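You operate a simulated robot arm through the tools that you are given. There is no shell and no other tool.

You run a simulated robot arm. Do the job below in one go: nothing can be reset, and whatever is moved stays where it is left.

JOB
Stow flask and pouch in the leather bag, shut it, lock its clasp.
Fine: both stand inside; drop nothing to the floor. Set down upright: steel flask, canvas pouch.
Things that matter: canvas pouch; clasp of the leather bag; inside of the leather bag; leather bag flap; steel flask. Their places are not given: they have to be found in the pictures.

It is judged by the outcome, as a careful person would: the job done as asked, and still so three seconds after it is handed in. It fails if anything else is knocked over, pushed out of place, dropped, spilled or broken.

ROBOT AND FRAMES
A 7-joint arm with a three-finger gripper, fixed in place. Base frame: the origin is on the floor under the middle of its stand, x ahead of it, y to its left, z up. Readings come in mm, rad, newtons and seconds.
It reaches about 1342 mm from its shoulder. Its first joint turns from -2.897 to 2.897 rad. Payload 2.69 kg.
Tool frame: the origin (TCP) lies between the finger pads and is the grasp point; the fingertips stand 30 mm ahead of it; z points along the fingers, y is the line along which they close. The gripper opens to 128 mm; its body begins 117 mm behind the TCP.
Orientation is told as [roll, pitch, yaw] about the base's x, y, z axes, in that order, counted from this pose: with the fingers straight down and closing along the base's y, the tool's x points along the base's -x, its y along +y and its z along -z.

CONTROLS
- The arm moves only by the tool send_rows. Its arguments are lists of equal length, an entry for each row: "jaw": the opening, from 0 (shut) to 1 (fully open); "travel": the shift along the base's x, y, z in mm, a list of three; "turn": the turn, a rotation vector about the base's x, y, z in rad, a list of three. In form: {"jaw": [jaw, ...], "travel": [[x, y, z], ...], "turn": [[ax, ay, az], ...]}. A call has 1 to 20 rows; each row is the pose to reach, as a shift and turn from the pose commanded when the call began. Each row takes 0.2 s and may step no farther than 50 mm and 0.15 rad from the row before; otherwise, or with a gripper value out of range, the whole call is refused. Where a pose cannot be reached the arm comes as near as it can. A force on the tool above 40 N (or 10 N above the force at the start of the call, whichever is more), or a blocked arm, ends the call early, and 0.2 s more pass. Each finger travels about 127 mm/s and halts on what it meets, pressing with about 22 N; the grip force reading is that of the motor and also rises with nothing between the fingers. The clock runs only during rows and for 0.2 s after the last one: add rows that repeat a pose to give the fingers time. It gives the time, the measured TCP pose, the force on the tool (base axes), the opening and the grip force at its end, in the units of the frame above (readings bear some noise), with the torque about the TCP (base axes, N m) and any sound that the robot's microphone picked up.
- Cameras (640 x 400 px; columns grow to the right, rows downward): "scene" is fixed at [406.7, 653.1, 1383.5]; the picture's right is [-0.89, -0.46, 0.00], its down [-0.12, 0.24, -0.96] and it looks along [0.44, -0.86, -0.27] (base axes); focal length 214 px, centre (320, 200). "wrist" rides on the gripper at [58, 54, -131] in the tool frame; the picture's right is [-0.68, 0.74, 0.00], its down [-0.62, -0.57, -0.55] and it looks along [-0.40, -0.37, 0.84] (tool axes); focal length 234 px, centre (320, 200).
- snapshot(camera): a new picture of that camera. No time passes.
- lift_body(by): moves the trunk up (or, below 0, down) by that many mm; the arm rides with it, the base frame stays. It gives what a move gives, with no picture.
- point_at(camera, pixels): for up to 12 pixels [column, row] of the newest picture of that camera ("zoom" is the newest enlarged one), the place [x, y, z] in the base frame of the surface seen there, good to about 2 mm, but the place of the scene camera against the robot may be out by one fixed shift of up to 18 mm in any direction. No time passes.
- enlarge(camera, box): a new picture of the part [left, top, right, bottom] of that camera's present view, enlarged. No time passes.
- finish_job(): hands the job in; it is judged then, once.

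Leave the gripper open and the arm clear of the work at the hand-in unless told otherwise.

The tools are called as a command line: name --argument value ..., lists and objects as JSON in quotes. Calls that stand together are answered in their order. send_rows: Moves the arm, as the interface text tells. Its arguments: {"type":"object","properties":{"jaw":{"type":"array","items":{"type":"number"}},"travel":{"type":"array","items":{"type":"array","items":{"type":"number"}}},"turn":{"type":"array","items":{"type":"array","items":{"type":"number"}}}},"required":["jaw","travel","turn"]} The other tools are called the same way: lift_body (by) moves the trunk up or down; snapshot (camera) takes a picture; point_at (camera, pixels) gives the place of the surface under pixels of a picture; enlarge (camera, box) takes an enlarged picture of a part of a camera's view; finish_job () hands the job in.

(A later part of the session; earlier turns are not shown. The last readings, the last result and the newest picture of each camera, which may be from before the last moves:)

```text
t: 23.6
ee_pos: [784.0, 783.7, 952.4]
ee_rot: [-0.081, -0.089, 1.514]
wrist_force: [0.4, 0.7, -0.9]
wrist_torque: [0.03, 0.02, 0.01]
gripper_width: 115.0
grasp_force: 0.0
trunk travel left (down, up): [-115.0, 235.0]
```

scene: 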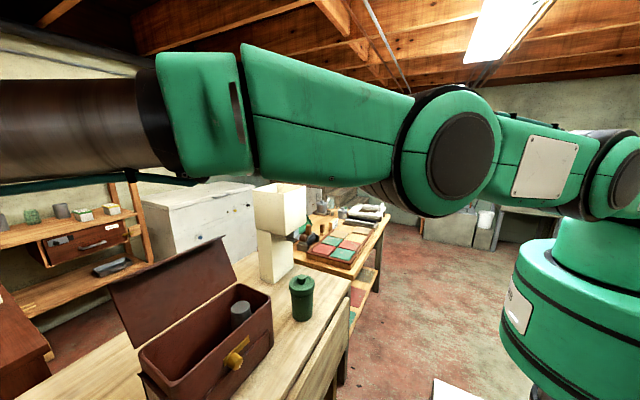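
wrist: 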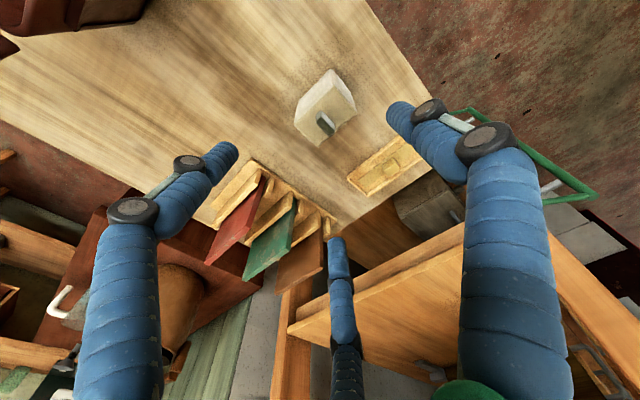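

I'm over the pouch as intended. I'll descend to z ≈836 around it with the fingers wide.

send_rows --jaw '[0.9, 0.9, 0.9, 0.9, 0.9]' --travel '[[0, 0, -30], [0, 0, -60], [0, 0, -85], [0, 0, -105], [0, 0, -116]]' --turn '[[0, 0, 0], [0, 0, 0], [0, 0, 0], [0, 0, 0], [0, 0, 0]]'

snapshot --camera "wrist"

```text
t: 24.8
ee_pos: [781.8, 782.4, 838.1]
ee_rot: [-0.079, -0.089, 1.516]
wrist_force: [-0.5, -0.9, -0.4]
wrist_torque: [0.01, -0.01, 0.01]
gripper_width: 115.1
grasp_force: 0.0
trunk travel left (down, up): [-115.0, 235.0]
```

```text
taken
```

wrist: 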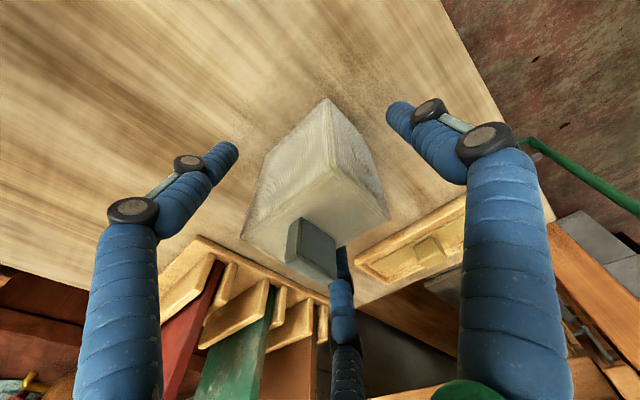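

The pouch sits between the fingers. I'll now try to take out most of the tilt in place (turn (−0.06,+0.06,0)) and see whether the arm can still reach.

send_rows --jaw '[0.9, 0.9, 0.9]' --travel '[[0, 0, 0], [0, 0, 0], [0, 0, 0]]' --turn '[[-0.03, 0.03, 0], [-0.06, 0.06, 0], [-0.06, 0.06, 0]]'

```text
t: 25.6
ee_pos: [775.2, 775.0, 841.4]
ee_rot: [-0.025, -0.029, 1.513]
wrist_force: [-0.8, 0.4, 2.4]
wrist_torque: [0.0, -0.01, 0.02]
gripper_width: 115.1
grasp_force: 0.0
out of reach, approached as far as the arm can: row 2, 3
trunk travel left (down, up): [-115.0, 235.0]
```

With less tilt the arm stops 13 mm short, so I'll use a middle value: add back about 0.045 rad and move to (784.5,784,836).

send_rows --jaw '[0.9, 0.9, 0.9, 0.9]' --travel '[[0, 0, 0], [5, 5, -3], [9.5, 9, -5], [9.5, 9, -5]]' --turn '[[0.03, -0.03, 0], [0.033, -0.033, 0], [0.033, -0.033, 0], [0.033, -0.033, 0]]'

snapshot --camera "wrist"

```text
t: 26.6
ee_pos: [783.9, 784.0, 834.7]
ee_rot: [-0.055, -0.062, 1.514]
wrist_force: [-0.8, -0.7, 0.9]
wrist_torque: [0.0, 0.02, 0.04]
gripper_width: 115.4
grasp_force: 0.0
trunk travel left (down, up): [-115.0, 235.0]
```

```text
taken
```

wrist: 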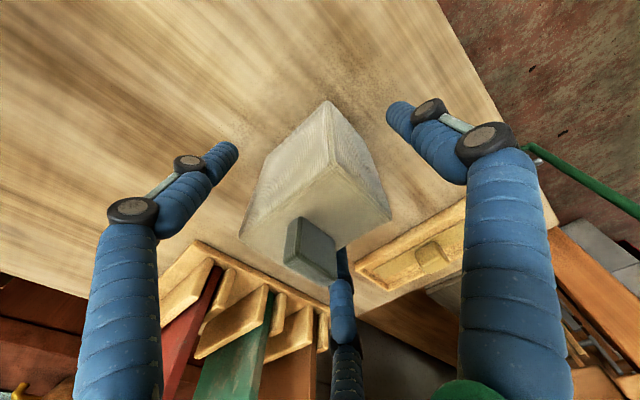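

I'm at the grasp point (783.9,784.0,834.7) with a tilt of only 0.08 rad. I'll close the fingers slowly.

send_rows --jaw '[0.75, 0.65, 0.56, 0.5, 0.46, 0.42, 0.4, 0.4, 0.4]' --travel '[[0, 0, 0], [0, 0, 0], [0, 0, 0], [0, 0, 0], [0, 0, 0], [0, 0, 0], [0, 0, 0], [0, 0, 0], [0, 0, 0]]' --turn '[[0, 0, 0], [0, 0, 0], [0, 0, 0], [0, 0, 0], [0, 0, 0], [0, 0, 0], [0, 0, 0], [0, 0, 0], [0, 0, 0]]'

snapshot --camera "wrist"

```text
t: 28.6
ee_pos: [783.5, 783.0, 834.8]
ee_rot: [-0.057, -0.06, 1.513]
wrist_force: [-2.0, -1.9, 4.7]
wrist_torque: [-0.28, 0.4, 0.02]
gripper_width: 66.9
grasp_force: 21.8
trunk travel left (down, up): [-115.0, 235.0]
```

```text
taken
```

wrist: 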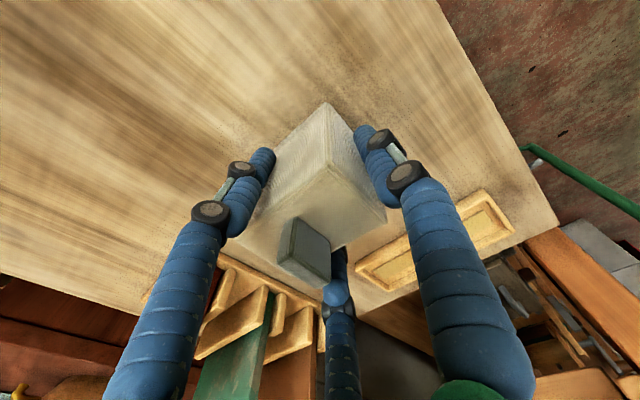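

The fingers hold the pouch at 66.9 mm, 21.8 N. I'll lift slightly (25 mm) and check it follows.

send_rows --jaw '[0.4, 0.4, 0.4, 0.4]' --travel '[[0, 0, 5], [0, 0, 12], [0, 0, 20], [0, 0, 25]]' --turn '[[0, 0, 0], [0, 0, 0], [0, 0, 0], [0, 0, 0]]'

snapshot --camera "wrist"

```text
t: 29.6
ee_pos: [783.8, 783.0, 857.9]
ee_rot: [-0.054, -0.062, 1.512]
wrist_force: [0.4, -0.1, -1.7]
wrist_torque: [0.02, 0.01, 0.0]
gripper_width: 66.0
grasp_force: 22.2
trunk travel left (down, up): [-115.0, 235.0]
```

```text
taken
```

wrist: 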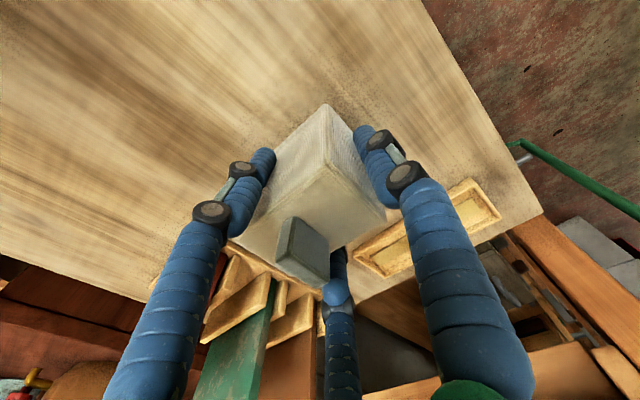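

The pouch lifted with the gripper (−1.7 N). I'll check its tilt by sampling points on its top face.

enlarge --camera "wrist" --box '[220, 90, 420, 300]'

point_at --camera "wrist" --pixels '[[327, 176], [375, 208], [245, 240], [280, 205], [350, 195], [345, 235], [265, 240], [300, 205], [326, 130], [355, 160]]'

```text
1.90 times, centred on (320, 195) of wrist
```

zoom: 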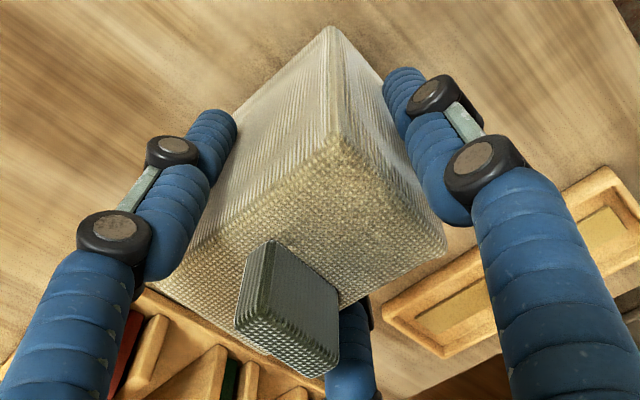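

```text
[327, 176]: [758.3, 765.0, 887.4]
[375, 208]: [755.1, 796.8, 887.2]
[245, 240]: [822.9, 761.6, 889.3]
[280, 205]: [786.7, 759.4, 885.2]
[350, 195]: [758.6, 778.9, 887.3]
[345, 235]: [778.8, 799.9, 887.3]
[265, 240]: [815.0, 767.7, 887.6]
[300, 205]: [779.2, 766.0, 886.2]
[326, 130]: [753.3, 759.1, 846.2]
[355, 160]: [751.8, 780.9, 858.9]
```

The pouch is level (all top points z ≈887), so I must keep this tilt relative to it. I'll lift, carry it to above the bag's +y half at (843,430), and turn −90° about vertical so its long side runs along the bag.

send_rows --jaw '[0.4, 0.4, 0.4, 0.4, 0.4, 0.4, 0.4, 0.4, 0.4, 0.4, 0.4, 0.4, 0.4, 0.4, 0.4]' --travel '[[-8, -10, 30], [-16, -25, 65], [-22, -45, 100], [-26, -70, 135], [-28, -100, 165], [-26, -135, 182], [-20, -170, 185], [-10, -205, 185], [0, -240, 185], [12, -275, 185], [25, -305, 185], [40, -330, 185], [52, -345, 185], [59, -353, 185], [59, -353, 185]]' --turn '[[0, 0, 0], [0, 0, -0.05], [0, 0, -0.15], [0, 0, -0.28], [0, 0, -0.42], [0, 0, -0.56], [0, 0, -0.7], [0, 0, -0.84], [0, 0, -0.98], [0, 0, -1.12], [0, 0, -1.26], [0, 0, -1.39], [0, 0, -1.5], [0, 0, -1.571], [0, 0, -1.571]]'

snapshot --camera "wrist"

snapshot --camera "scene"

```text
t: 32.8
ee_pos: [842.5, 429.7, 1044.7]
ee_rot: [-0.053, -0.062, -0.06]
wrist_force: [-0.2, -0.3, -1.4]
wrist_torque: [0.04, -0.02, -0.01]
gripper_width: 65.1
grasp_force: 22.2
trunk travel left (down, up): [-115.0, 235.0]
```

```text
taken
```

wrist: 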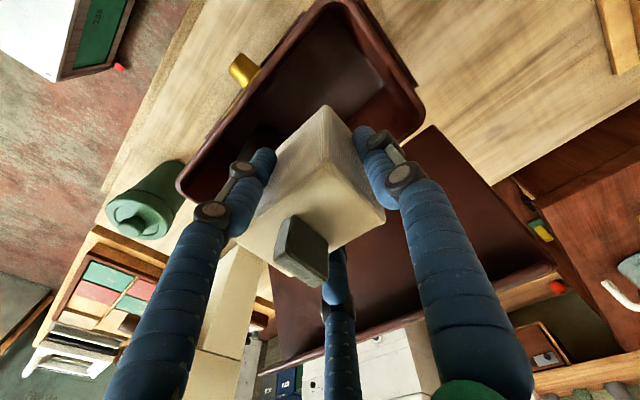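

```text
taken
```

scene: 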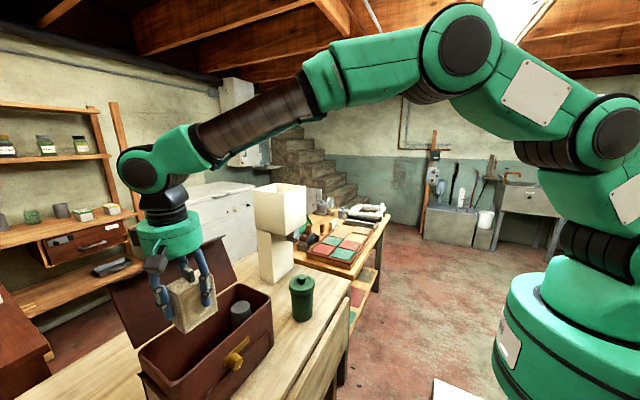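

The pouch is over the bag. I'll check its levelness and position against the rim before lowering.

point_at --camera "wrist" --pixels '[[327, 176], [375, 208], [245, 240], [280, 205], [350, 195], [345, 235], [265, 235], [300, 205], [400, 60], [415, 110], [355, 15], [250, 110]]'

enlarge --camera "scene" --box '[100, 220, 290, 400]'

```text
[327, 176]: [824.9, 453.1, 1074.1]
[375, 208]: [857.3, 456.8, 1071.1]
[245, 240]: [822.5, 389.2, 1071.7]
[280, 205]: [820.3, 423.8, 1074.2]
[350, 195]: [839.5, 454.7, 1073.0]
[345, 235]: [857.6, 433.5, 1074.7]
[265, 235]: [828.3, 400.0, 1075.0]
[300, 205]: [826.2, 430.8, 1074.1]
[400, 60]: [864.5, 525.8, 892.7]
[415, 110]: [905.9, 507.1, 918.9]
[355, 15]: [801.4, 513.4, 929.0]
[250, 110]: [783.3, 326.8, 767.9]
```

```text
2.22 times, centred on (195, 310) of scene
```

zoom: 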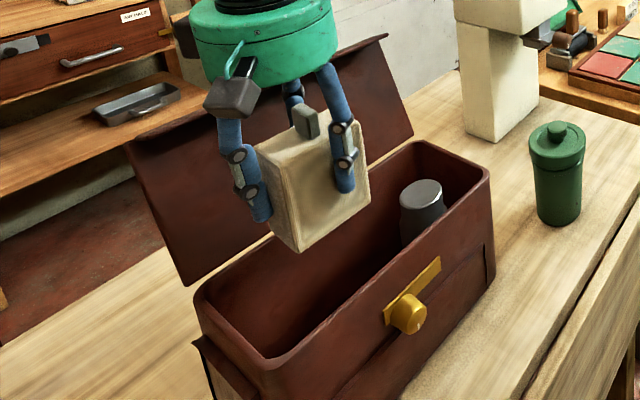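

The pouch is level at top z ≈1074 and centred at (843,423), clear of the flask (y<335) and walls. I'll lower it to just above the floor.

send_rows --jaw '[0.4, 0.4, 0.4, 0.4, 0.4, 0.4, 0.4, 0.4]' --travel '[[0, 0, -30], [0, 0, -65], [0, 0, -100], [0, 0, -130], [0, 0, -160], [0, 0, -180], [0, 0, -192], [0, 0, -198]]' --turn '[[0, 0, 0], [0, 0, 0], [0, 0, 0], [0, 0, 0], [0, 0, 0], [0, 0, 0], [0, 0, 0], [0, 0, 0]]'

snapshot --camera "wrist"

snapshot --camera "scene"

```text
t: 34.6
ee_pos: [843.3, 429.3, 847.1]
ee_rot: [-0.054, -0.061, -0.059]
wrist_force: [-0.1, -0.7, -0.1]
wrist_torque: [0.02, 0.03, 0.01]
gripper_width: 64.6
grasp_force: 22.3
trunk travel left (down, up): [-115.0, 235.0]
```

```text
taken
```

wrist: 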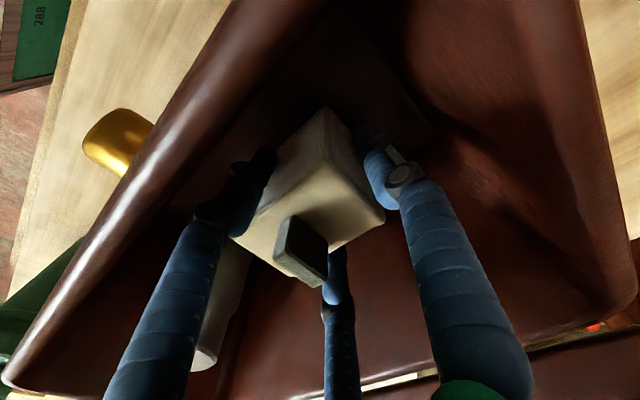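

```text
taken
```

scene: 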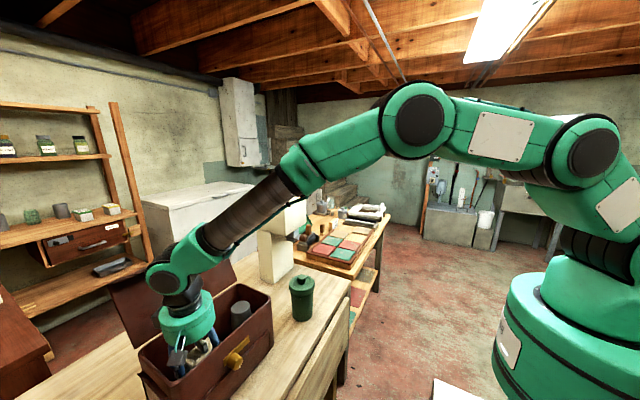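

No contact yet. I'll ease it down up to 7 mm in small steps.

send_rows --jaw '[0.4, 0.4, 0.4, 0.4]' --travel '[[0, 0, -2], [0, 0, -4], [0, 0, -5.5], [0, 0, -6.5]]' --turn '[[0, 0, 0], [0, 0, 0], [0, 0, 0], [0, 0, 0]]'

```text
t: 35.6
ee_pos: [843.0, 428.7, 837.3]
ee_rot: [-0.055, -0.06, -0.058]
wrist_force: [4.3, 1.8, 8.9]
wrist_torque: [-0.15, 0.05, 0.11]
gripper_width: 65.9
grasp_force: 10.1
trunk travel left (down, up): [-115.0, 235.0]
```

The pouch touches the floor (+8.9 N). I'll open the fingers gently to about 80 mm.

send_rows --jaw '[0.52, 0.56, 0.6, 0.63, 0.63, 0.63]' --travel '[[0, 0, 0], [0, 0, 0], [0, 0, 0], [0, 0, 0], [0, 0, 0], [0, 0, 0]]' --turn '[[0, 0, 0], [0, 0, 0], [0, 0, 0], [0, 0, 0], [0, 0, 0], [0, 0, 0]]'

snapshot --camera "wrist"

enlarge --camera "wrist" --box '[160, 60, 480, 380]'

```text
t: 37.0
ee_pos: [844.2, 428.8, 839.1]
ee_rot: [-0.054, -0.062, -0.059]
wrist_force: [-0.4, -0.6, 0.8]
wrist_torque: [0.04, 0.0, -0.02]
gripper_width: 80.7
grasp_force: 0.1
trunk travel left (down, up): [-115.0, 235.0]
```

```text
taken
```

wrist: 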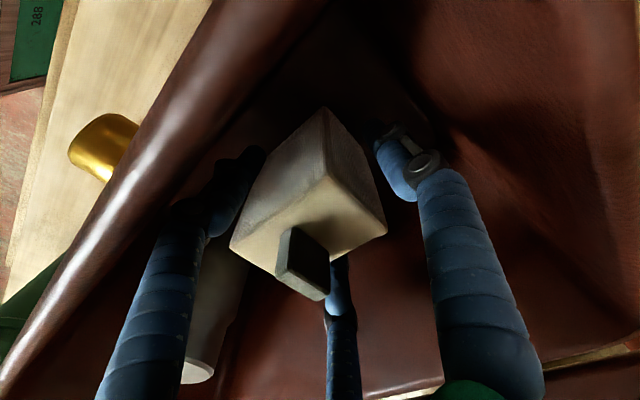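

```text
1.25 times, centred on (320, 220) of wrist
```

zoom: 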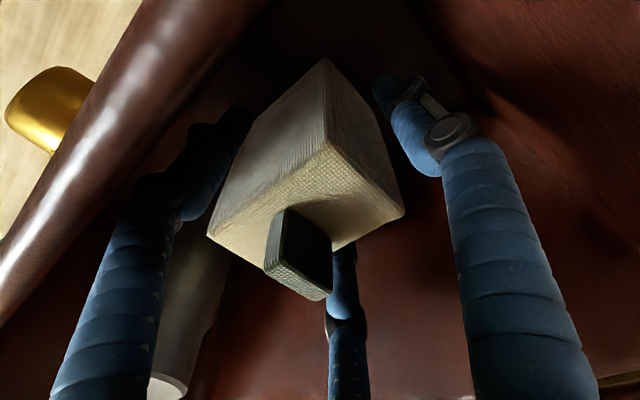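

The pouch stands free. I'll withdraw upward along the finger axis (slightly −x,+y) to avoid brushing it, then straight up.

send_rows --jaw '[0.63, 0.63, 0.63, 0.63, 0.63, 0.63, 0.63, 0.63]' --travel '[[-0.5, 0.6, 10], [-1.6, 1.8, 30], [-3, 3.4, 55], [-4.9, 5.6, 90], [-6, 7, 125], [-6, 7, 165], [-6, 7, 200], [-6, 7, 225]]' --turn '[[0, 0, 0], [0, 0, 0], [0, 0, 0], [0, 0, 0], [0, 0, 0], [0, 0, 0], [0, 0, 0], [0, 0, 0]]'

snapshot --camera "wrist"

snapshot --camera "scene"

```text
t: 38.8
ee_pos: [835.7, 435.8, 1062.3]
ee_rot: [-0.055, -0.06, -0.058]
wrist_force: [-0.8, -0.7, 0.2]
wrist_torque: [0.0, 0.0, 0.03]
gripper_width: 80.9
grasp_force: 0.0
trunk travel left (down, up): [-115.0, 235.0]
```

```text
taken
```

wrist: 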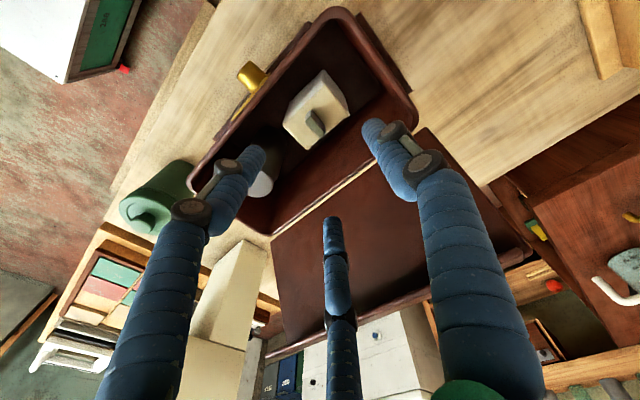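

```text
taken
```

scene: 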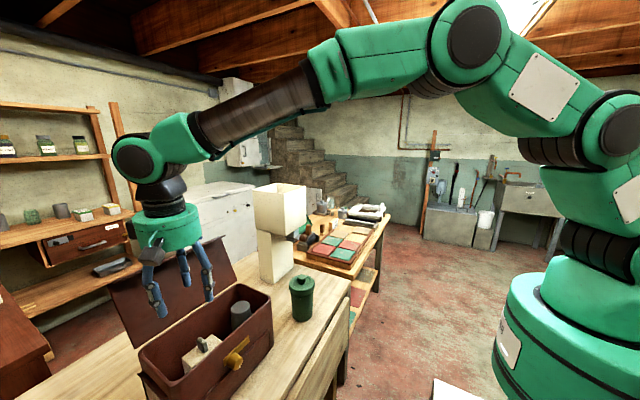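

Both the flask and the pouch stand inside the bag. Next is the flap. To push it from behind I need to know what's near there, so I'll measure the flap edge, lip, and objects behind it (post, drawer, cabinet, lamp).

point_at --camera "wrist" --pixels '[[272, 240], [300, 300], [400, 180], [490, 200], [525, 235], [420, 290], [290, 340], [440, 130], [380, 300], [265, 365], [515, 250], [210, 290]]'

point_at --camera "scene" --pixels '[[125, 180], [140, 245], [90, 240], [200, 200], [240, 240], [270, 200], [300, 190], [255, 215], [112, 290], [228, 238], [275, 270], [120, 215]]'

enlarge --camera "wrist" --box '[220, 100, 560, 380]'

```text
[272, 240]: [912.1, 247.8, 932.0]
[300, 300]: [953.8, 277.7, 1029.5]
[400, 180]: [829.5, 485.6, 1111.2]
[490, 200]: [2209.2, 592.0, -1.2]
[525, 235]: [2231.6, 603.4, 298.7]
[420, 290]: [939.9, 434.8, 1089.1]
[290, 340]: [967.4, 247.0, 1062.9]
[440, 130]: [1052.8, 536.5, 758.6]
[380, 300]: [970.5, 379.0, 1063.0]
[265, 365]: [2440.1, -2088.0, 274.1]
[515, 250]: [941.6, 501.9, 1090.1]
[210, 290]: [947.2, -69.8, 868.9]
```

```text
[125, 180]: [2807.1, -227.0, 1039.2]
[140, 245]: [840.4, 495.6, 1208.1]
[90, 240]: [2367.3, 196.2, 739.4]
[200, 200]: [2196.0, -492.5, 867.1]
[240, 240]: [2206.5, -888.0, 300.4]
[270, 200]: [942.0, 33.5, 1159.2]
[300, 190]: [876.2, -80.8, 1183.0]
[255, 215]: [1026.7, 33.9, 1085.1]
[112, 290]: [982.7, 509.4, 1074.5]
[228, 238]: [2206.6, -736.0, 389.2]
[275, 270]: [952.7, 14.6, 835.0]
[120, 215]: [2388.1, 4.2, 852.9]
```

```text
1.43 times, centred on (390, 240) of wrist
```

zoom: 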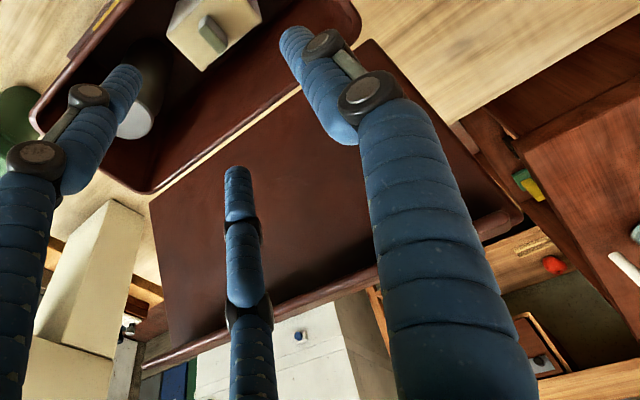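

Behind the flap there is free space (next objects are beyond x 2000; the lamp is at y<35). I'll raise the trunk back +110 mm, which takes the gripper clear above the flap.

lift_body --by 110

```text
t: 40.2
ee_pos: [827.1, 434.3, 1174.2]
ee_rot: [-0.053, -0.071, -0.057]
wrist_force: [-0.7, 0.3, 0.0]
wrist_torque: [0.03, 0.0, 0.0]
gripper_width: 80.6
grasp_force: 0.1
trunk travel left (down, up): [-225.0, 125.0]
```

Now I'll close the fingers into a single rod and remove the tilt, staying at this height.

send_rows --jaw '[0.4, 0.2, 0.0, 0.0, 0.0]' --travel '[[0, 0, 0], [0, 0, 0], [0, 0, 0], [0, 0, 0], [0, 0, 0]]' --turn '[[0.03, 0.035, 0.03], [0.054, 0.068, 0.057], [0.054, 0.068, 0.057], [0.054, 0.068, 0.057], [0.054, 0.068, 0.057]]'

snapshot --camera "wrist"

snapshot --camera "scene"

```text
t: 41.4
ee_pos: [826.4, 434.2, 1173.1]
ee_rot: [-0.004, 0.0, -0.001]
wrist_force: [0.3, -0.4, -0.6]
wrist_torque: [0.0, -0.02, 0.02]
gripper_width: 2.2
grasp_force: 21.7
trunk travel left (down, up): [-225.0, 125.0]
```

```text
taken
```

wrist: 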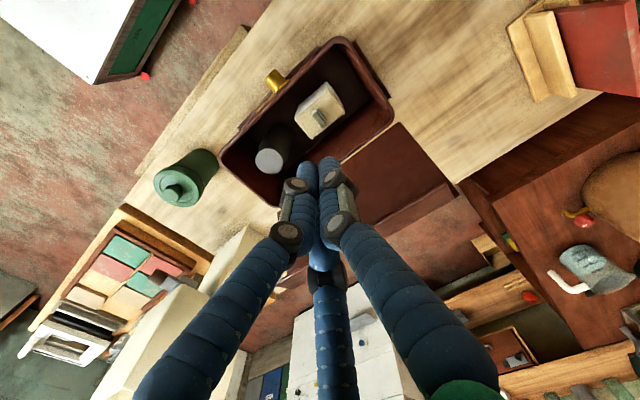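

```text
taken
```

scene: 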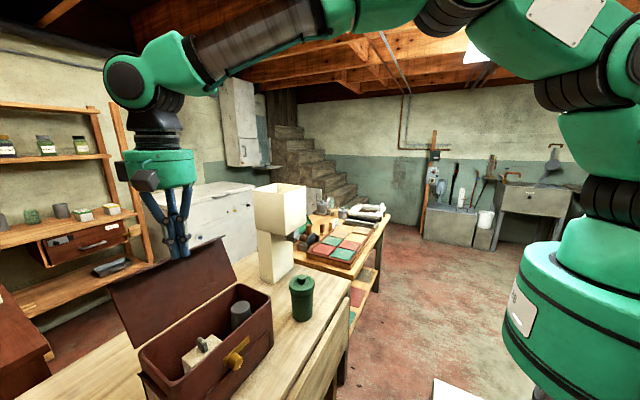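

The fingers form a rod. I'll move over the flap's lip (z ≈1090; my fingertips are at ≈1140) to behind it at x ≈1020, y ≈360.

send_rows --jaw '[0, 0, 0, 0, 0, 0]' --travel '[[35, -14, 0], [72, -28, 0], [110, -43, -2], [148, -58, -6], [180, -70, -10], [193, -74, -13]]' --turn '[[0, 0, 0], [0, 0, 0], [0, 0, 0], [0, 0, 0], [0, 0, 0], [0, 0, 0]]'

snapshot --camera "wrist"

snapshot --camera "scene"

```text
t: 42.8
ee_pos: [1011.8, 358.5, 1169.3]
ee_rot: [-0.001, -0.012, -0.003]
wrist_force: [0.7, 0.0, 4.8]
wrist_torque: [-0.03, -0.03, 0.0]
gripper_width: 2.4
grasp_force: 22.4
out of reach, approached as far as the arm can: row 6
trunk travel left (down, up): [-225.0, 125.0]
```

```text
taken
```

wrist: 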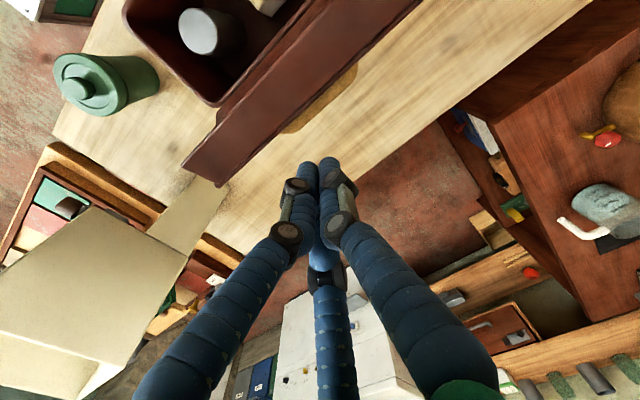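

```text
taken
```

scene: 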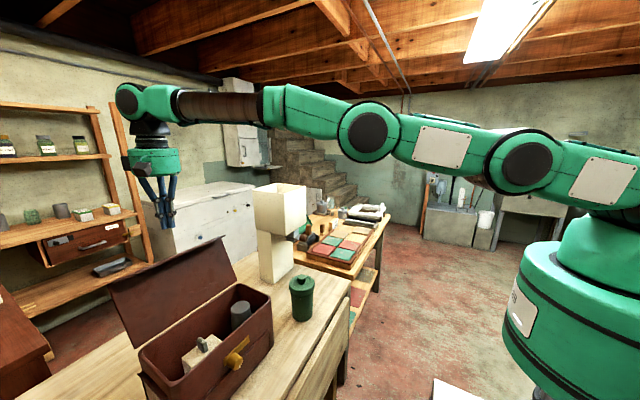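

I'm behind the flap with the fingertips around (1012,358,1139); the flap edge is at x ≈977. I'll lower to TCP z ≈1075 while nudging +x a little.

send_rows --jaw '[0, 0, 0, 0]' --travel '[[2, 0, -25], [4, 0, -50], [6, 0, -75], [6, 0, -95]]' --turn '[[0, 0, 0], [0, 0, 0], [0, 0, 0], [0, 0, 0]]'

snapshot --camera "wrist"

enlarge --camera "scene" --box '[90, 120, 290, 400]'

```text
t: 43.8
ee_pos: [1016.3, 357.6, 1061.6]
ee_rot: [-0.004, -0.001, -0.004]
wrist_force: [-1.3, -0.3, -0.4]
wrist_torque: [-0.01, -0.02, 0.03]
gripper_width: 2.4
grasp_force: 22.3
trunk travel left (down, up): [-225.0, 125.0]
```

```text
taken
```

wrist: 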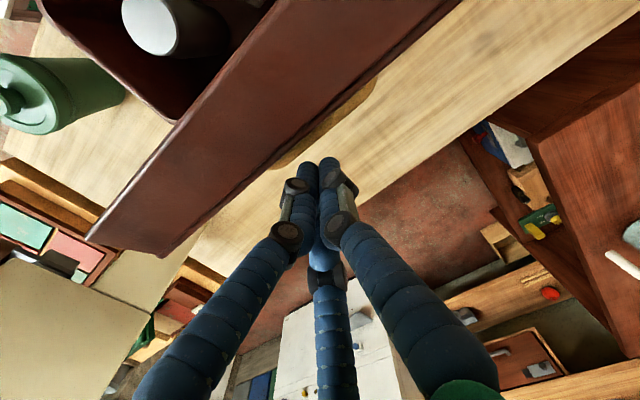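

```text
1.43 times, centred on (190, 260) of scene
```

zoom: 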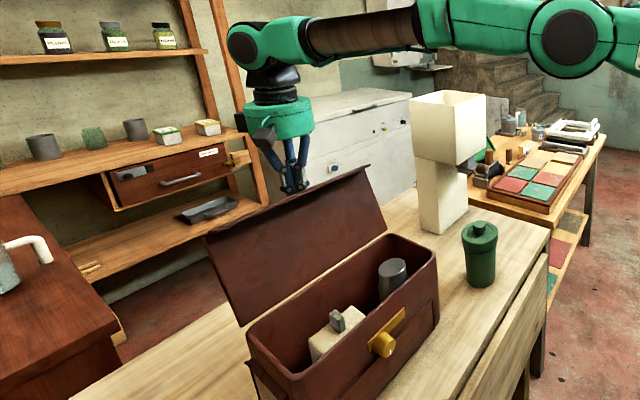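

The fingertips are hidden behind the flap as wanted. I'll push gently toward −x by 100 mm and watch the force.

send_rows --jaw '[0, 0, 0, 0, 0, 0, 0]' --travel '[[-15, 0, 0], [-30, 0, 0], [-45, 0, 0], [-60, 0, 0], [-75, 0, 0], [-90, 0, 0], [-100, 0, 0]]' --turn '[[0, 0, 0], [0, 0, 0], [0, 0, 0], [0, 0, 0], [0, 0, 0], [0, 0, 0], [0, 0, 0]]'

snapshot --camera "wrist"

enlarge --camera "scene" --box '[90, 120, 290, 400]'

```text
t: 45.4
ee_pos: [925.4, 360.2, 1071.0]
ee_rot: [-0.002, -0.01, -0.004]
wrist_force: [0.2, 0.7, 3.8]
wrist_torque: [-0.02, -0.06, 0.01]
gripper_width: 2.2
grasp_force: 21.5
trunk travel left (down, up): [-225.0, 125.0]
stopped in row 7: the force on the tool passed its limit at 44 N (the readings are from after the stop); the commanded pose is now the measured one
```

```text
taken
```

wrist: 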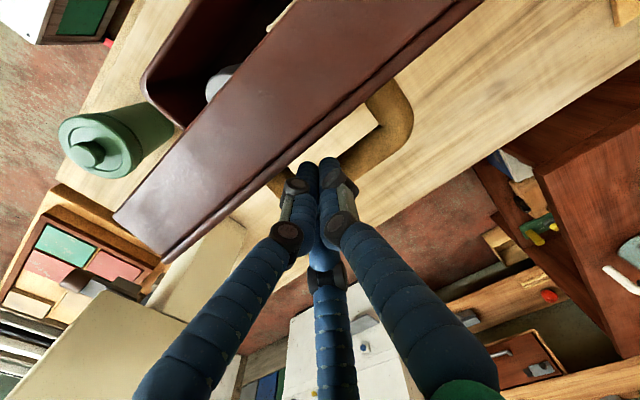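

```text
1.43 times, centred on (190, 260) of scene
```

zoom: 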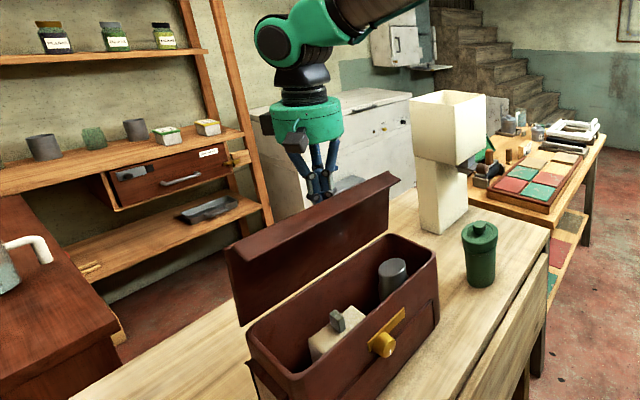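

The flap has come forward past vertical, but the force spiked to 44 N. I see a tan loop handle on the flap's outside at (380,130), near my fingertips. I'll measure it to see whether I caught it.

enlarge --camera "wrist" --box '[220, 60, 460, 260]'

point_at --camera "wrist" --pixels '[[395, 110], [400, 140], [370, 165], [375, 100], [345, 135], [285, 182], [310, 165], [328, 165], [200, 210], [300, 120], [420, 50], [160, 250]]'

```text
2.00 times, centred on (340, 160) of wrist
```

zoom: 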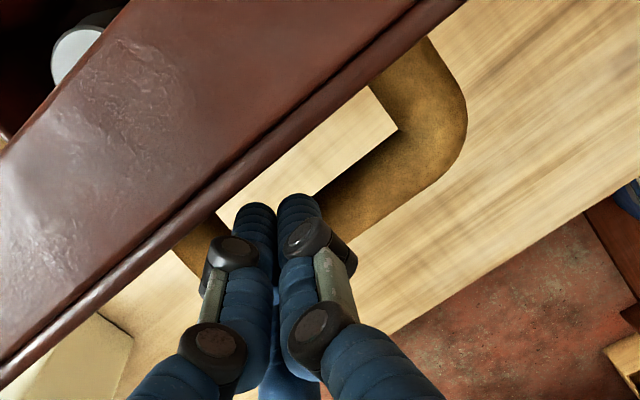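

```text
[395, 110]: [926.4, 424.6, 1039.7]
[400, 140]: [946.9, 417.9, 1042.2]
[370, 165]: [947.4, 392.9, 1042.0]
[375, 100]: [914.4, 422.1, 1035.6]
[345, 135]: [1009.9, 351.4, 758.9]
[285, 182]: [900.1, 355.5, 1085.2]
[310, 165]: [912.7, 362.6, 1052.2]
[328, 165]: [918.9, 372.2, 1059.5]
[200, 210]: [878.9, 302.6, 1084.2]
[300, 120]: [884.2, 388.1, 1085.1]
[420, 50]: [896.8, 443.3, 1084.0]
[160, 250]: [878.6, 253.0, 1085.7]
```

My fingertips are resting on top of the flap's loop handle (z ≈1042). The flap is just past vertical with its end at z ≈1085. I'll raise 14 mm above the handle and keep pushing the flap's end forward along its arc.

send_rows --jaw '[0, 0, 0, 0, 0, 0]' --travel '[[2, 0, 8], [2, 0, 15], [-13, 0, 15], [-30, 0, 13], [-45, 0, 10], [-57, 0, 6]]' --turn '[[0, 0, 0], [0, 0, 0], [0, 0, 0], [0, 0, 0], [0, 0, 0], [0, 0, 0]]'

snapshot --camera "wrist"

enlarge --camera "scene" --box '[90, 120, 290, 400]'

```text
t: 46.8
ee_pos: [869.2, 360.3, 1074.3]
ee_rot: [-0.002, -0.011, -0.002]
wrist_force: [-0.2, 0.0, -0.3]
wrist_torque: [0.0, 0.0, -0.01]
gripper_width: 2.2
grasp_force: 22.0
trunk travel left (down, up): [-225.0, 125.0]
```

```text
taken
```

wrist: 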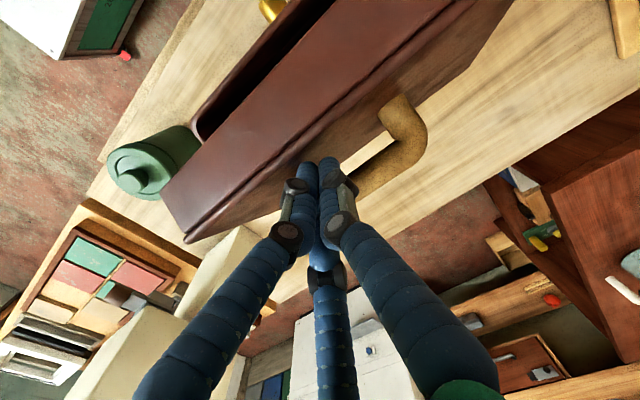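

```text
1.43 times, centred on (190, 260) of scene
```

zoom: 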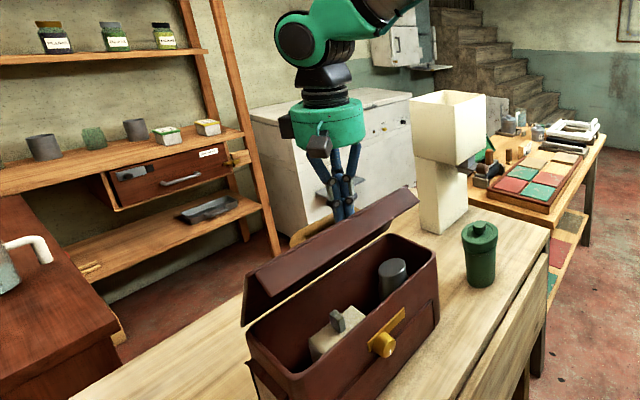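

The flap follows smoothly (about 118°) with almost no force. I'll continue along the arc.

send_rows --jaw '[0, 0, 0, 0, 0, 0]' --travel '[[-12, 0, -4], [-22, 0, -9], [-32, 0, -16], [-41, 0, -23], [-49, 0, -31], [-56, 0, -39]]' --turn '[[0, 0, 0], [0, 0, 0], [0, 0, 0], [0, 0, 0], [0, 0, 0], [0, 0, 0]]'

snapshot --camera "wrist"

enlarge --camera "scene" --box '[90, 120, 290, 400]'

```text
t: 48.2
ee_pos: [813.0, 360.7, 1034.5]
ee_rot: [-0.003, -0.008, -0.004]
wrist_force: [0.7, 0.0, -0.3]
wrist_torque: [0.01, 0.01, 0.01]
gripper_width: 2.3
grasp_force: 22.0
trunk travel left (down, up): [-225.0, 125.0]
```

```text
taken
```

wrist: 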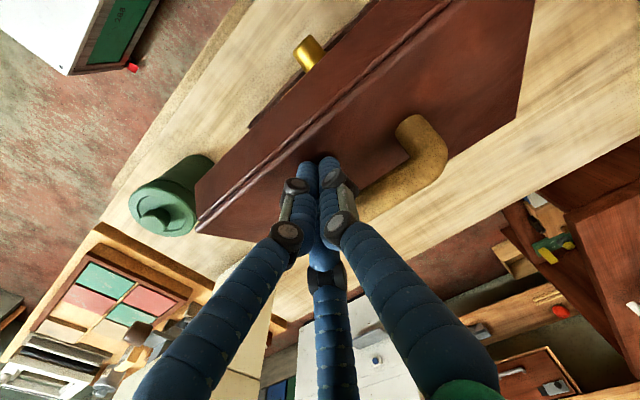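

```text
1.43 times, centred on (190, 260) of scene
```

zoom: 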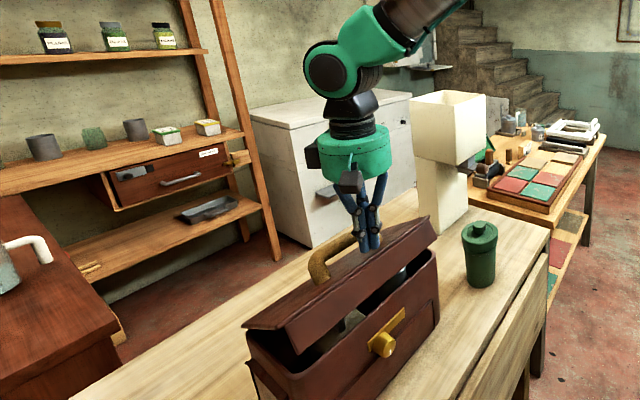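

The flap is at about 150° and stays put. I'll keep following, moving toward its free end so I stay clear of the handle, until it's nearly shut.

send_rows --jaw '[0, 0, 0, 0, 0, 0]' --travel '[[-11, 0, -6], [-21, 0, -15], [-27, 0, -26], [-31, 0, -37], [-34, 0, -47], [-36, 0, -55]]' --turn '[[0, 0, 0], [0, 0, 0], [0, 0, 0], [0, 0, 0], [0, 0, 0], [0, 0, 0]]'

snapshot --camera "wrist"

enlarge --camera "scene" --box '[90, 120, 290, 400]'

```text
t: 49.6
ee_pos: [779.0, 359.8, 979.7]
ee_rot: [-0.001, -0.01, -0.003]
wrist_force: [-0.2, -0.5, -0.6]
wrist_torque: [-0.02, -0.02, 0.02]
gripper_width: 2.2
grasp_force: 22.0
trunk travel left (down, up): [-225.0, 125.0]
```

```text
taken
```

wrist: 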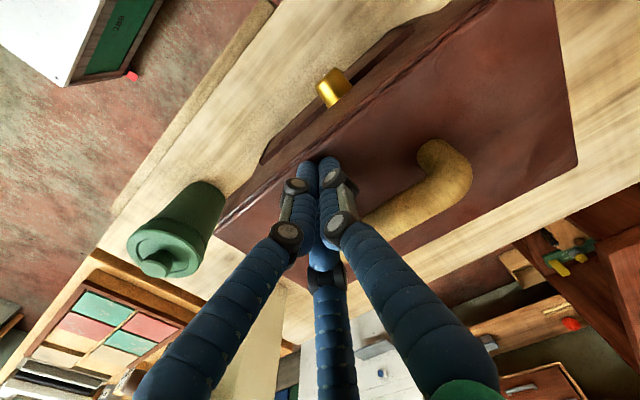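

```text
1.43 times, centred on (190, 260) of scene
```

zoom: 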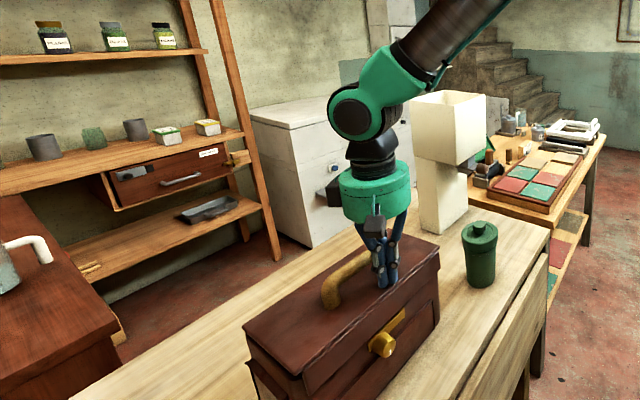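

The flap looks nearly shut. I'll press straight down in small steps to seat it.

send_rows --jaw '[0, 0, 0, 0, 0, 0]' --travel '[[0, 0, -2], [0, 0, -4], [0, 0, -6], [0, 0, -8], [0, 0, -10], [0, 0, -10]]' --turn '[[0, 0, 0], [0, 0, 0], [0, 0, 0], [0, 0, 0], [0, 0, 0], [0, 0, 0]]'

snapshot --camera "wrist"

enlarge --camera "scene" --box '[150, 270, 290, 400]'

```text
t: 51.0
ee_pos: [777.2, 360.9, 970.5]
ee_rot: [-0.003, -0.008, -0.004]
wrist_force: [0.5, 0.1, -0.4]
wrist_torque: [-0.02, -0.01, 0.0]
gripper_width: 2.1
grasp_force: 22.2
trunk travel left (down, up): [-225.0, 125.0]
```

```text
taken
```

wrist: 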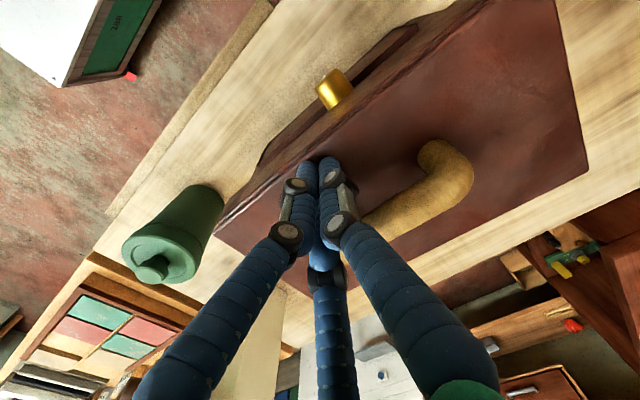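

```text
3.08 times, centred on (220, 335) of scene
```

zoom: 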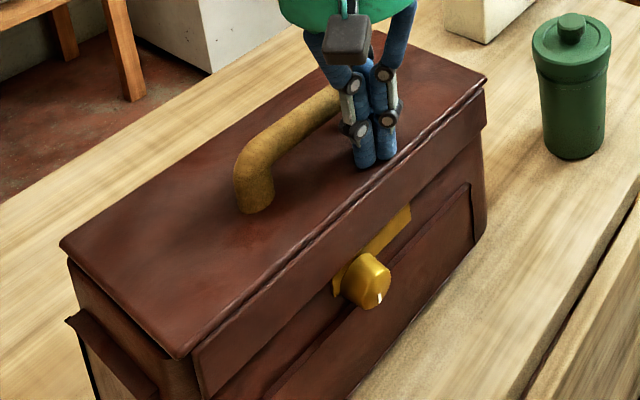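

The flap lies over the bag and its lip hangs in front of the clasp bar. I'll measure heights across the flap to see whether it is fully flat.

point_at --camera "wrist" --pixels '[[380, 95], [430, 60], [500, 70], [540, 160], [480, 220], [280, 190], [260, 230], [350, 120], [400, 40], [230, 205], [335, 88], [450, 120]]'

enlarge --camera "wrist" --box '[240, 40, 440, 200]'

```text
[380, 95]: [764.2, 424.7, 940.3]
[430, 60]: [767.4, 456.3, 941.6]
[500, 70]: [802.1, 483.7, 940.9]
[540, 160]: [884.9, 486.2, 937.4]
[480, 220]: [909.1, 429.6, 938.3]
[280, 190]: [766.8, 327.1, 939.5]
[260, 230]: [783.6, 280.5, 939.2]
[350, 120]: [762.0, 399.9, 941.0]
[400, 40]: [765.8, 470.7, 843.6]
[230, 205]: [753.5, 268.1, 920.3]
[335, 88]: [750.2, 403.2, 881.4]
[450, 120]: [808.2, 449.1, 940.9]
```

```text
2.50 times, centred on (340, 120) of wrist
```

zoom: 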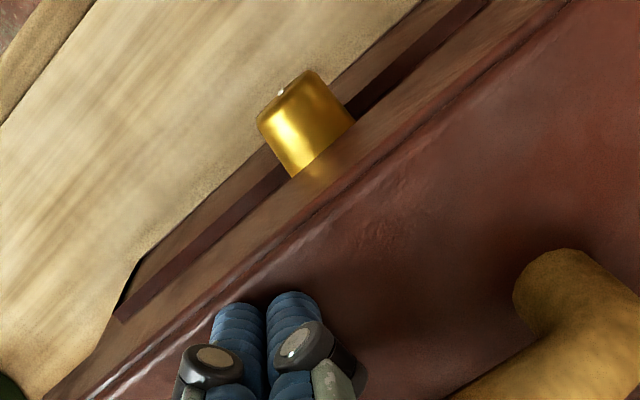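

The flap is at z 938–941 everywhere, so it is practically flat, and my tips are just touching. I'll press a few more millimetres to confirm it's against the rim.

send_rows --jaw '[0, 0, 0, 0]' --travel '[[0, 0, -2], [0, 0, -4], [0, 0, -5], [0, 0, -5]]' --turn '[[0, 0, 0], [0, 0, 0], [0, 0, 0], [0, 0, 0]]'

```text
t: 52.0
ee_pos: [777.1, 360.3, 964.3]
ee_rot: [-0.001, -0.008, -0.003]
wrist_force: [-7.2, -1.4, 9.0]
wrist_torque: [-0.06, 0.27, 0.01]
gripper_width: 6.1
grasp_force: 21.4
trunk travel left (down, up): [-225.0, 125.0]
```

There's now 9 N of push-back, so the flap is seated. I'll rise 90 mm and look again.

send_rows --jaw '[0, 0, 0, 0]' --travel '[[0, 0, 15], [0, 0, 40], [0, 0, 70], [0, 0, 95]]' --turn '[[0, 0, 0], [0, 0, 0], [0, 0, 0], [0, 0, 0]]'

snapshot --camera "scene"

enlarge --camera "scene" --box '[150, 290, 290, 400]'

snapshot --camera "wrist"

```text
t: 53.0
ee_pos: [774.9, 360.7, 1060.7]
ee_rot: [-0.003, -0.008, -0.004]
wrist_force: [-0.6, -0.4, -0.1]
wrist_torque: [0.0, 0.02, 0.0]
gripper_width: 2.2
grasp_force: 22.6
trunk travel left (down, up): [-225.0, 125.0]
```

```text
taken
```

scene: 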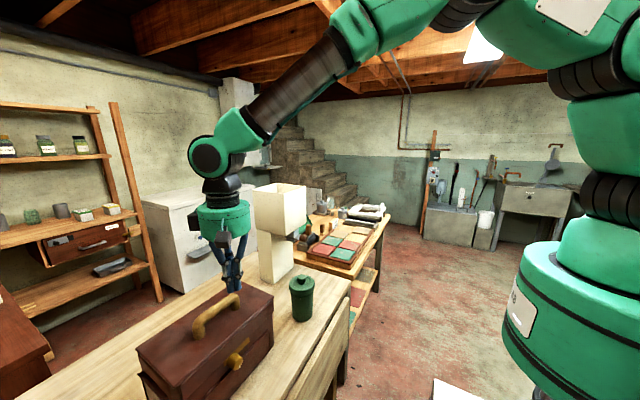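

```text
3.64 times, centred on (220, 345) of scene
```

zoom: 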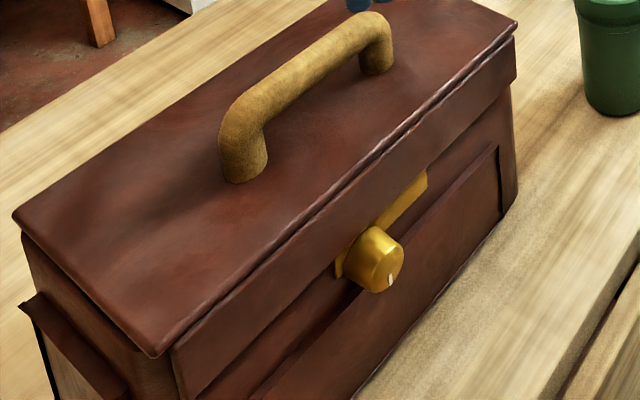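

```text
taken
```

wrist: 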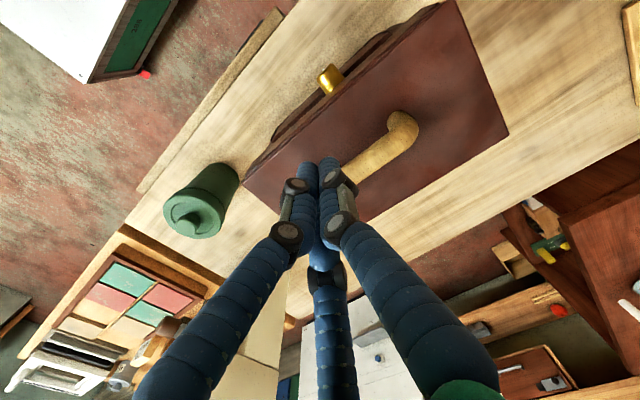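

The flap is shut, with the lip hanging just over the clasp bar. To work the knob I need the gripper pointing horizontally toward +x. I'll first back off to about (600,400,1061).

send_rows --jaw '[0.3, 0.6, 0.6, 0.6, 0.6]' --travel '[[-20, 5, 10], [-65, 15, 10], [-110, 25, 10], [-150, 35, 10], [-175, 40, 10]]' --turn '[[0, 0, 0], [0, 0, 0], [0, 0, 0], [0, 0, 0], [0, 0, 0]]'

snapshot --camera "wrist"

snapshot --camera "scene"

```text
t: 54.2
ee_pos: [601.3, 401.1, 1069.1]
ee_rot: [-0.003, -0.008, -0.004]
wrist_force: [-0.9, -0.4, -0.3]
wrist_torque: [0.04, 0.03, -0.05]
gripper_width: 76.9
grasp_force: 0.0
trunk travel left (down, up): [-225.0, 125.0]
```

```text
taken
```

wrist: 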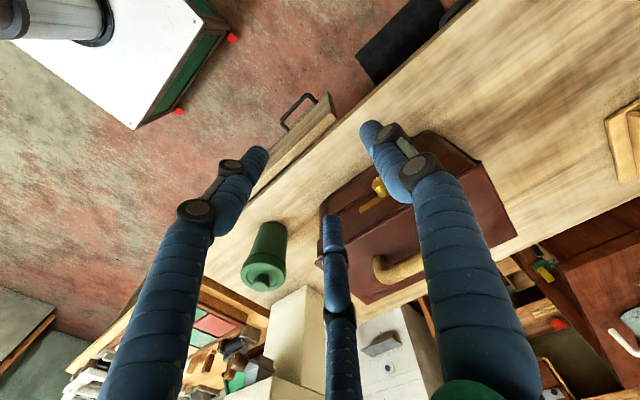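

```text
taken
```

scene: 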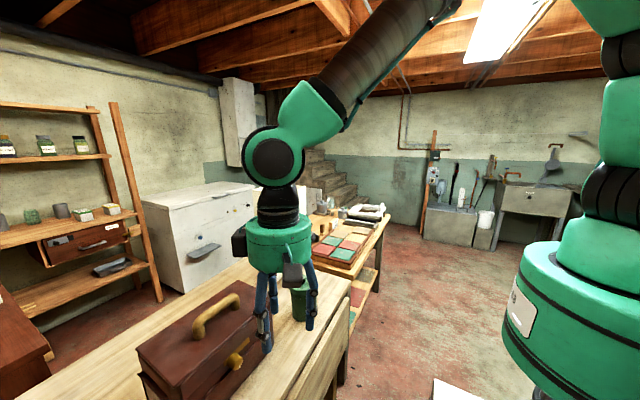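

Before swinging the hand to horizontal, I'll check where the white pedestal corner and the bench's front edge and handle lie.

point_at --camera "wrist" --pixels '[[130, 122], [195, 20], [100, 60], [178, 110], [300, 105], [330, 100], [400, 50], [372, 205], [380, 185], [355, 225], [440, 160], [300, 130]]'

enlarge --camera "wrist" --box '[320, 150, 440, 250]'

```text
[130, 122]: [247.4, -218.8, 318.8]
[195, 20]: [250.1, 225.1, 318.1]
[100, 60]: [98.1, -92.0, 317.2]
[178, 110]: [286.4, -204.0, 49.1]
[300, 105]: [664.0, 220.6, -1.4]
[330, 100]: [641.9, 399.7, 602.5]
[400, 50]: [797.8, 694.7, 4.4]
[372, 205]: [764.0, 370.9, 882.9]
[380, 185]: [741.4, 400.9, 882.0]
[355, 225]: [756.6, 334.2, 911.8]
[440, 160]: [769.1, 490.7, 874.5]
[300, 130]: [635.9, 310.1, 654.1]
```

```text
4.00 times, centred on (380, 200) of wrist
```

zoom: 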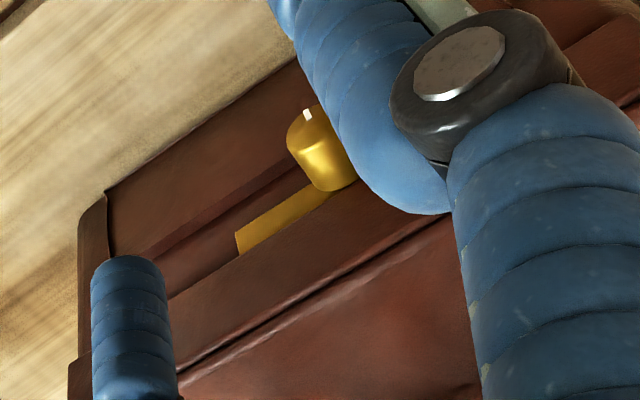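

All of that is well below. Now I'll swing the hand to horizontal, turning about −y in steps of 0.143 rad with the TCP held at about (600,401,1069).

send_rows --jaw '[0.6, 0.6, 0.6, 0.6, 0.6, 0.6]' --travel '[[0, 0, 0], [0, 0, 0], [0, 0, 0], [0, 0, 0], [0, 0, 0], [0, 0, 0]]' --turn '[[0, -0.13, 0], [0, -0.26, 0], [0, -0.39, 0], [0, -0.52, 0], [0, -0.65, 0], [0, -0.78, 0]]'

snapshot --camera "wrist"

snapshot --camera "scene"

```text
t: 55.6
ee_pos: [601.9, 401.7, 1068.1]
ee_rot: [0.002, -0.791, -0.001]
wrist_force: [0.5, 0.0, 0.3]
wrist_torque: [0.02, 0.0, 0.02]
gripper_width: 76.9
grasp_force: 0.0
trunk travel left (down, up): [-225.0, 125.0]
```

```text
taken
```

wrist: 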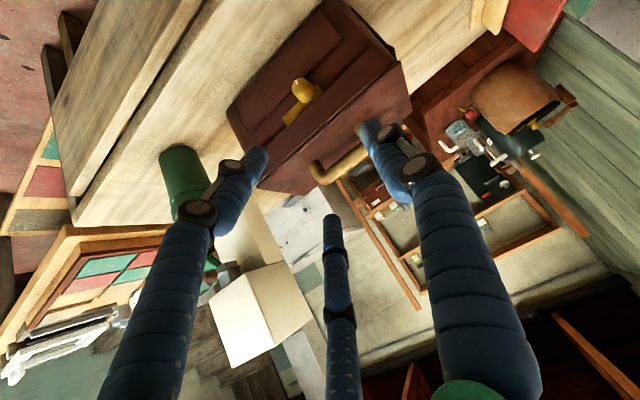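

```text
taken
```

scene: 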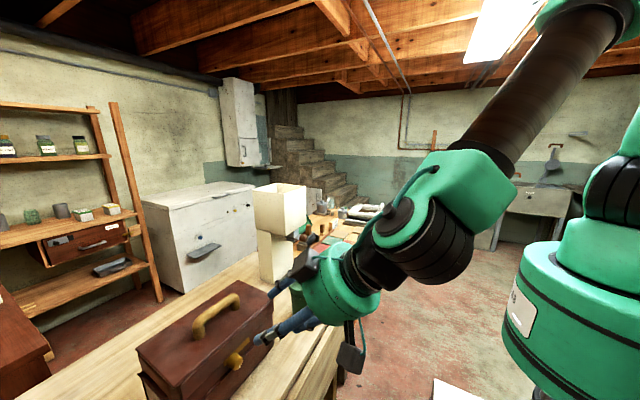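

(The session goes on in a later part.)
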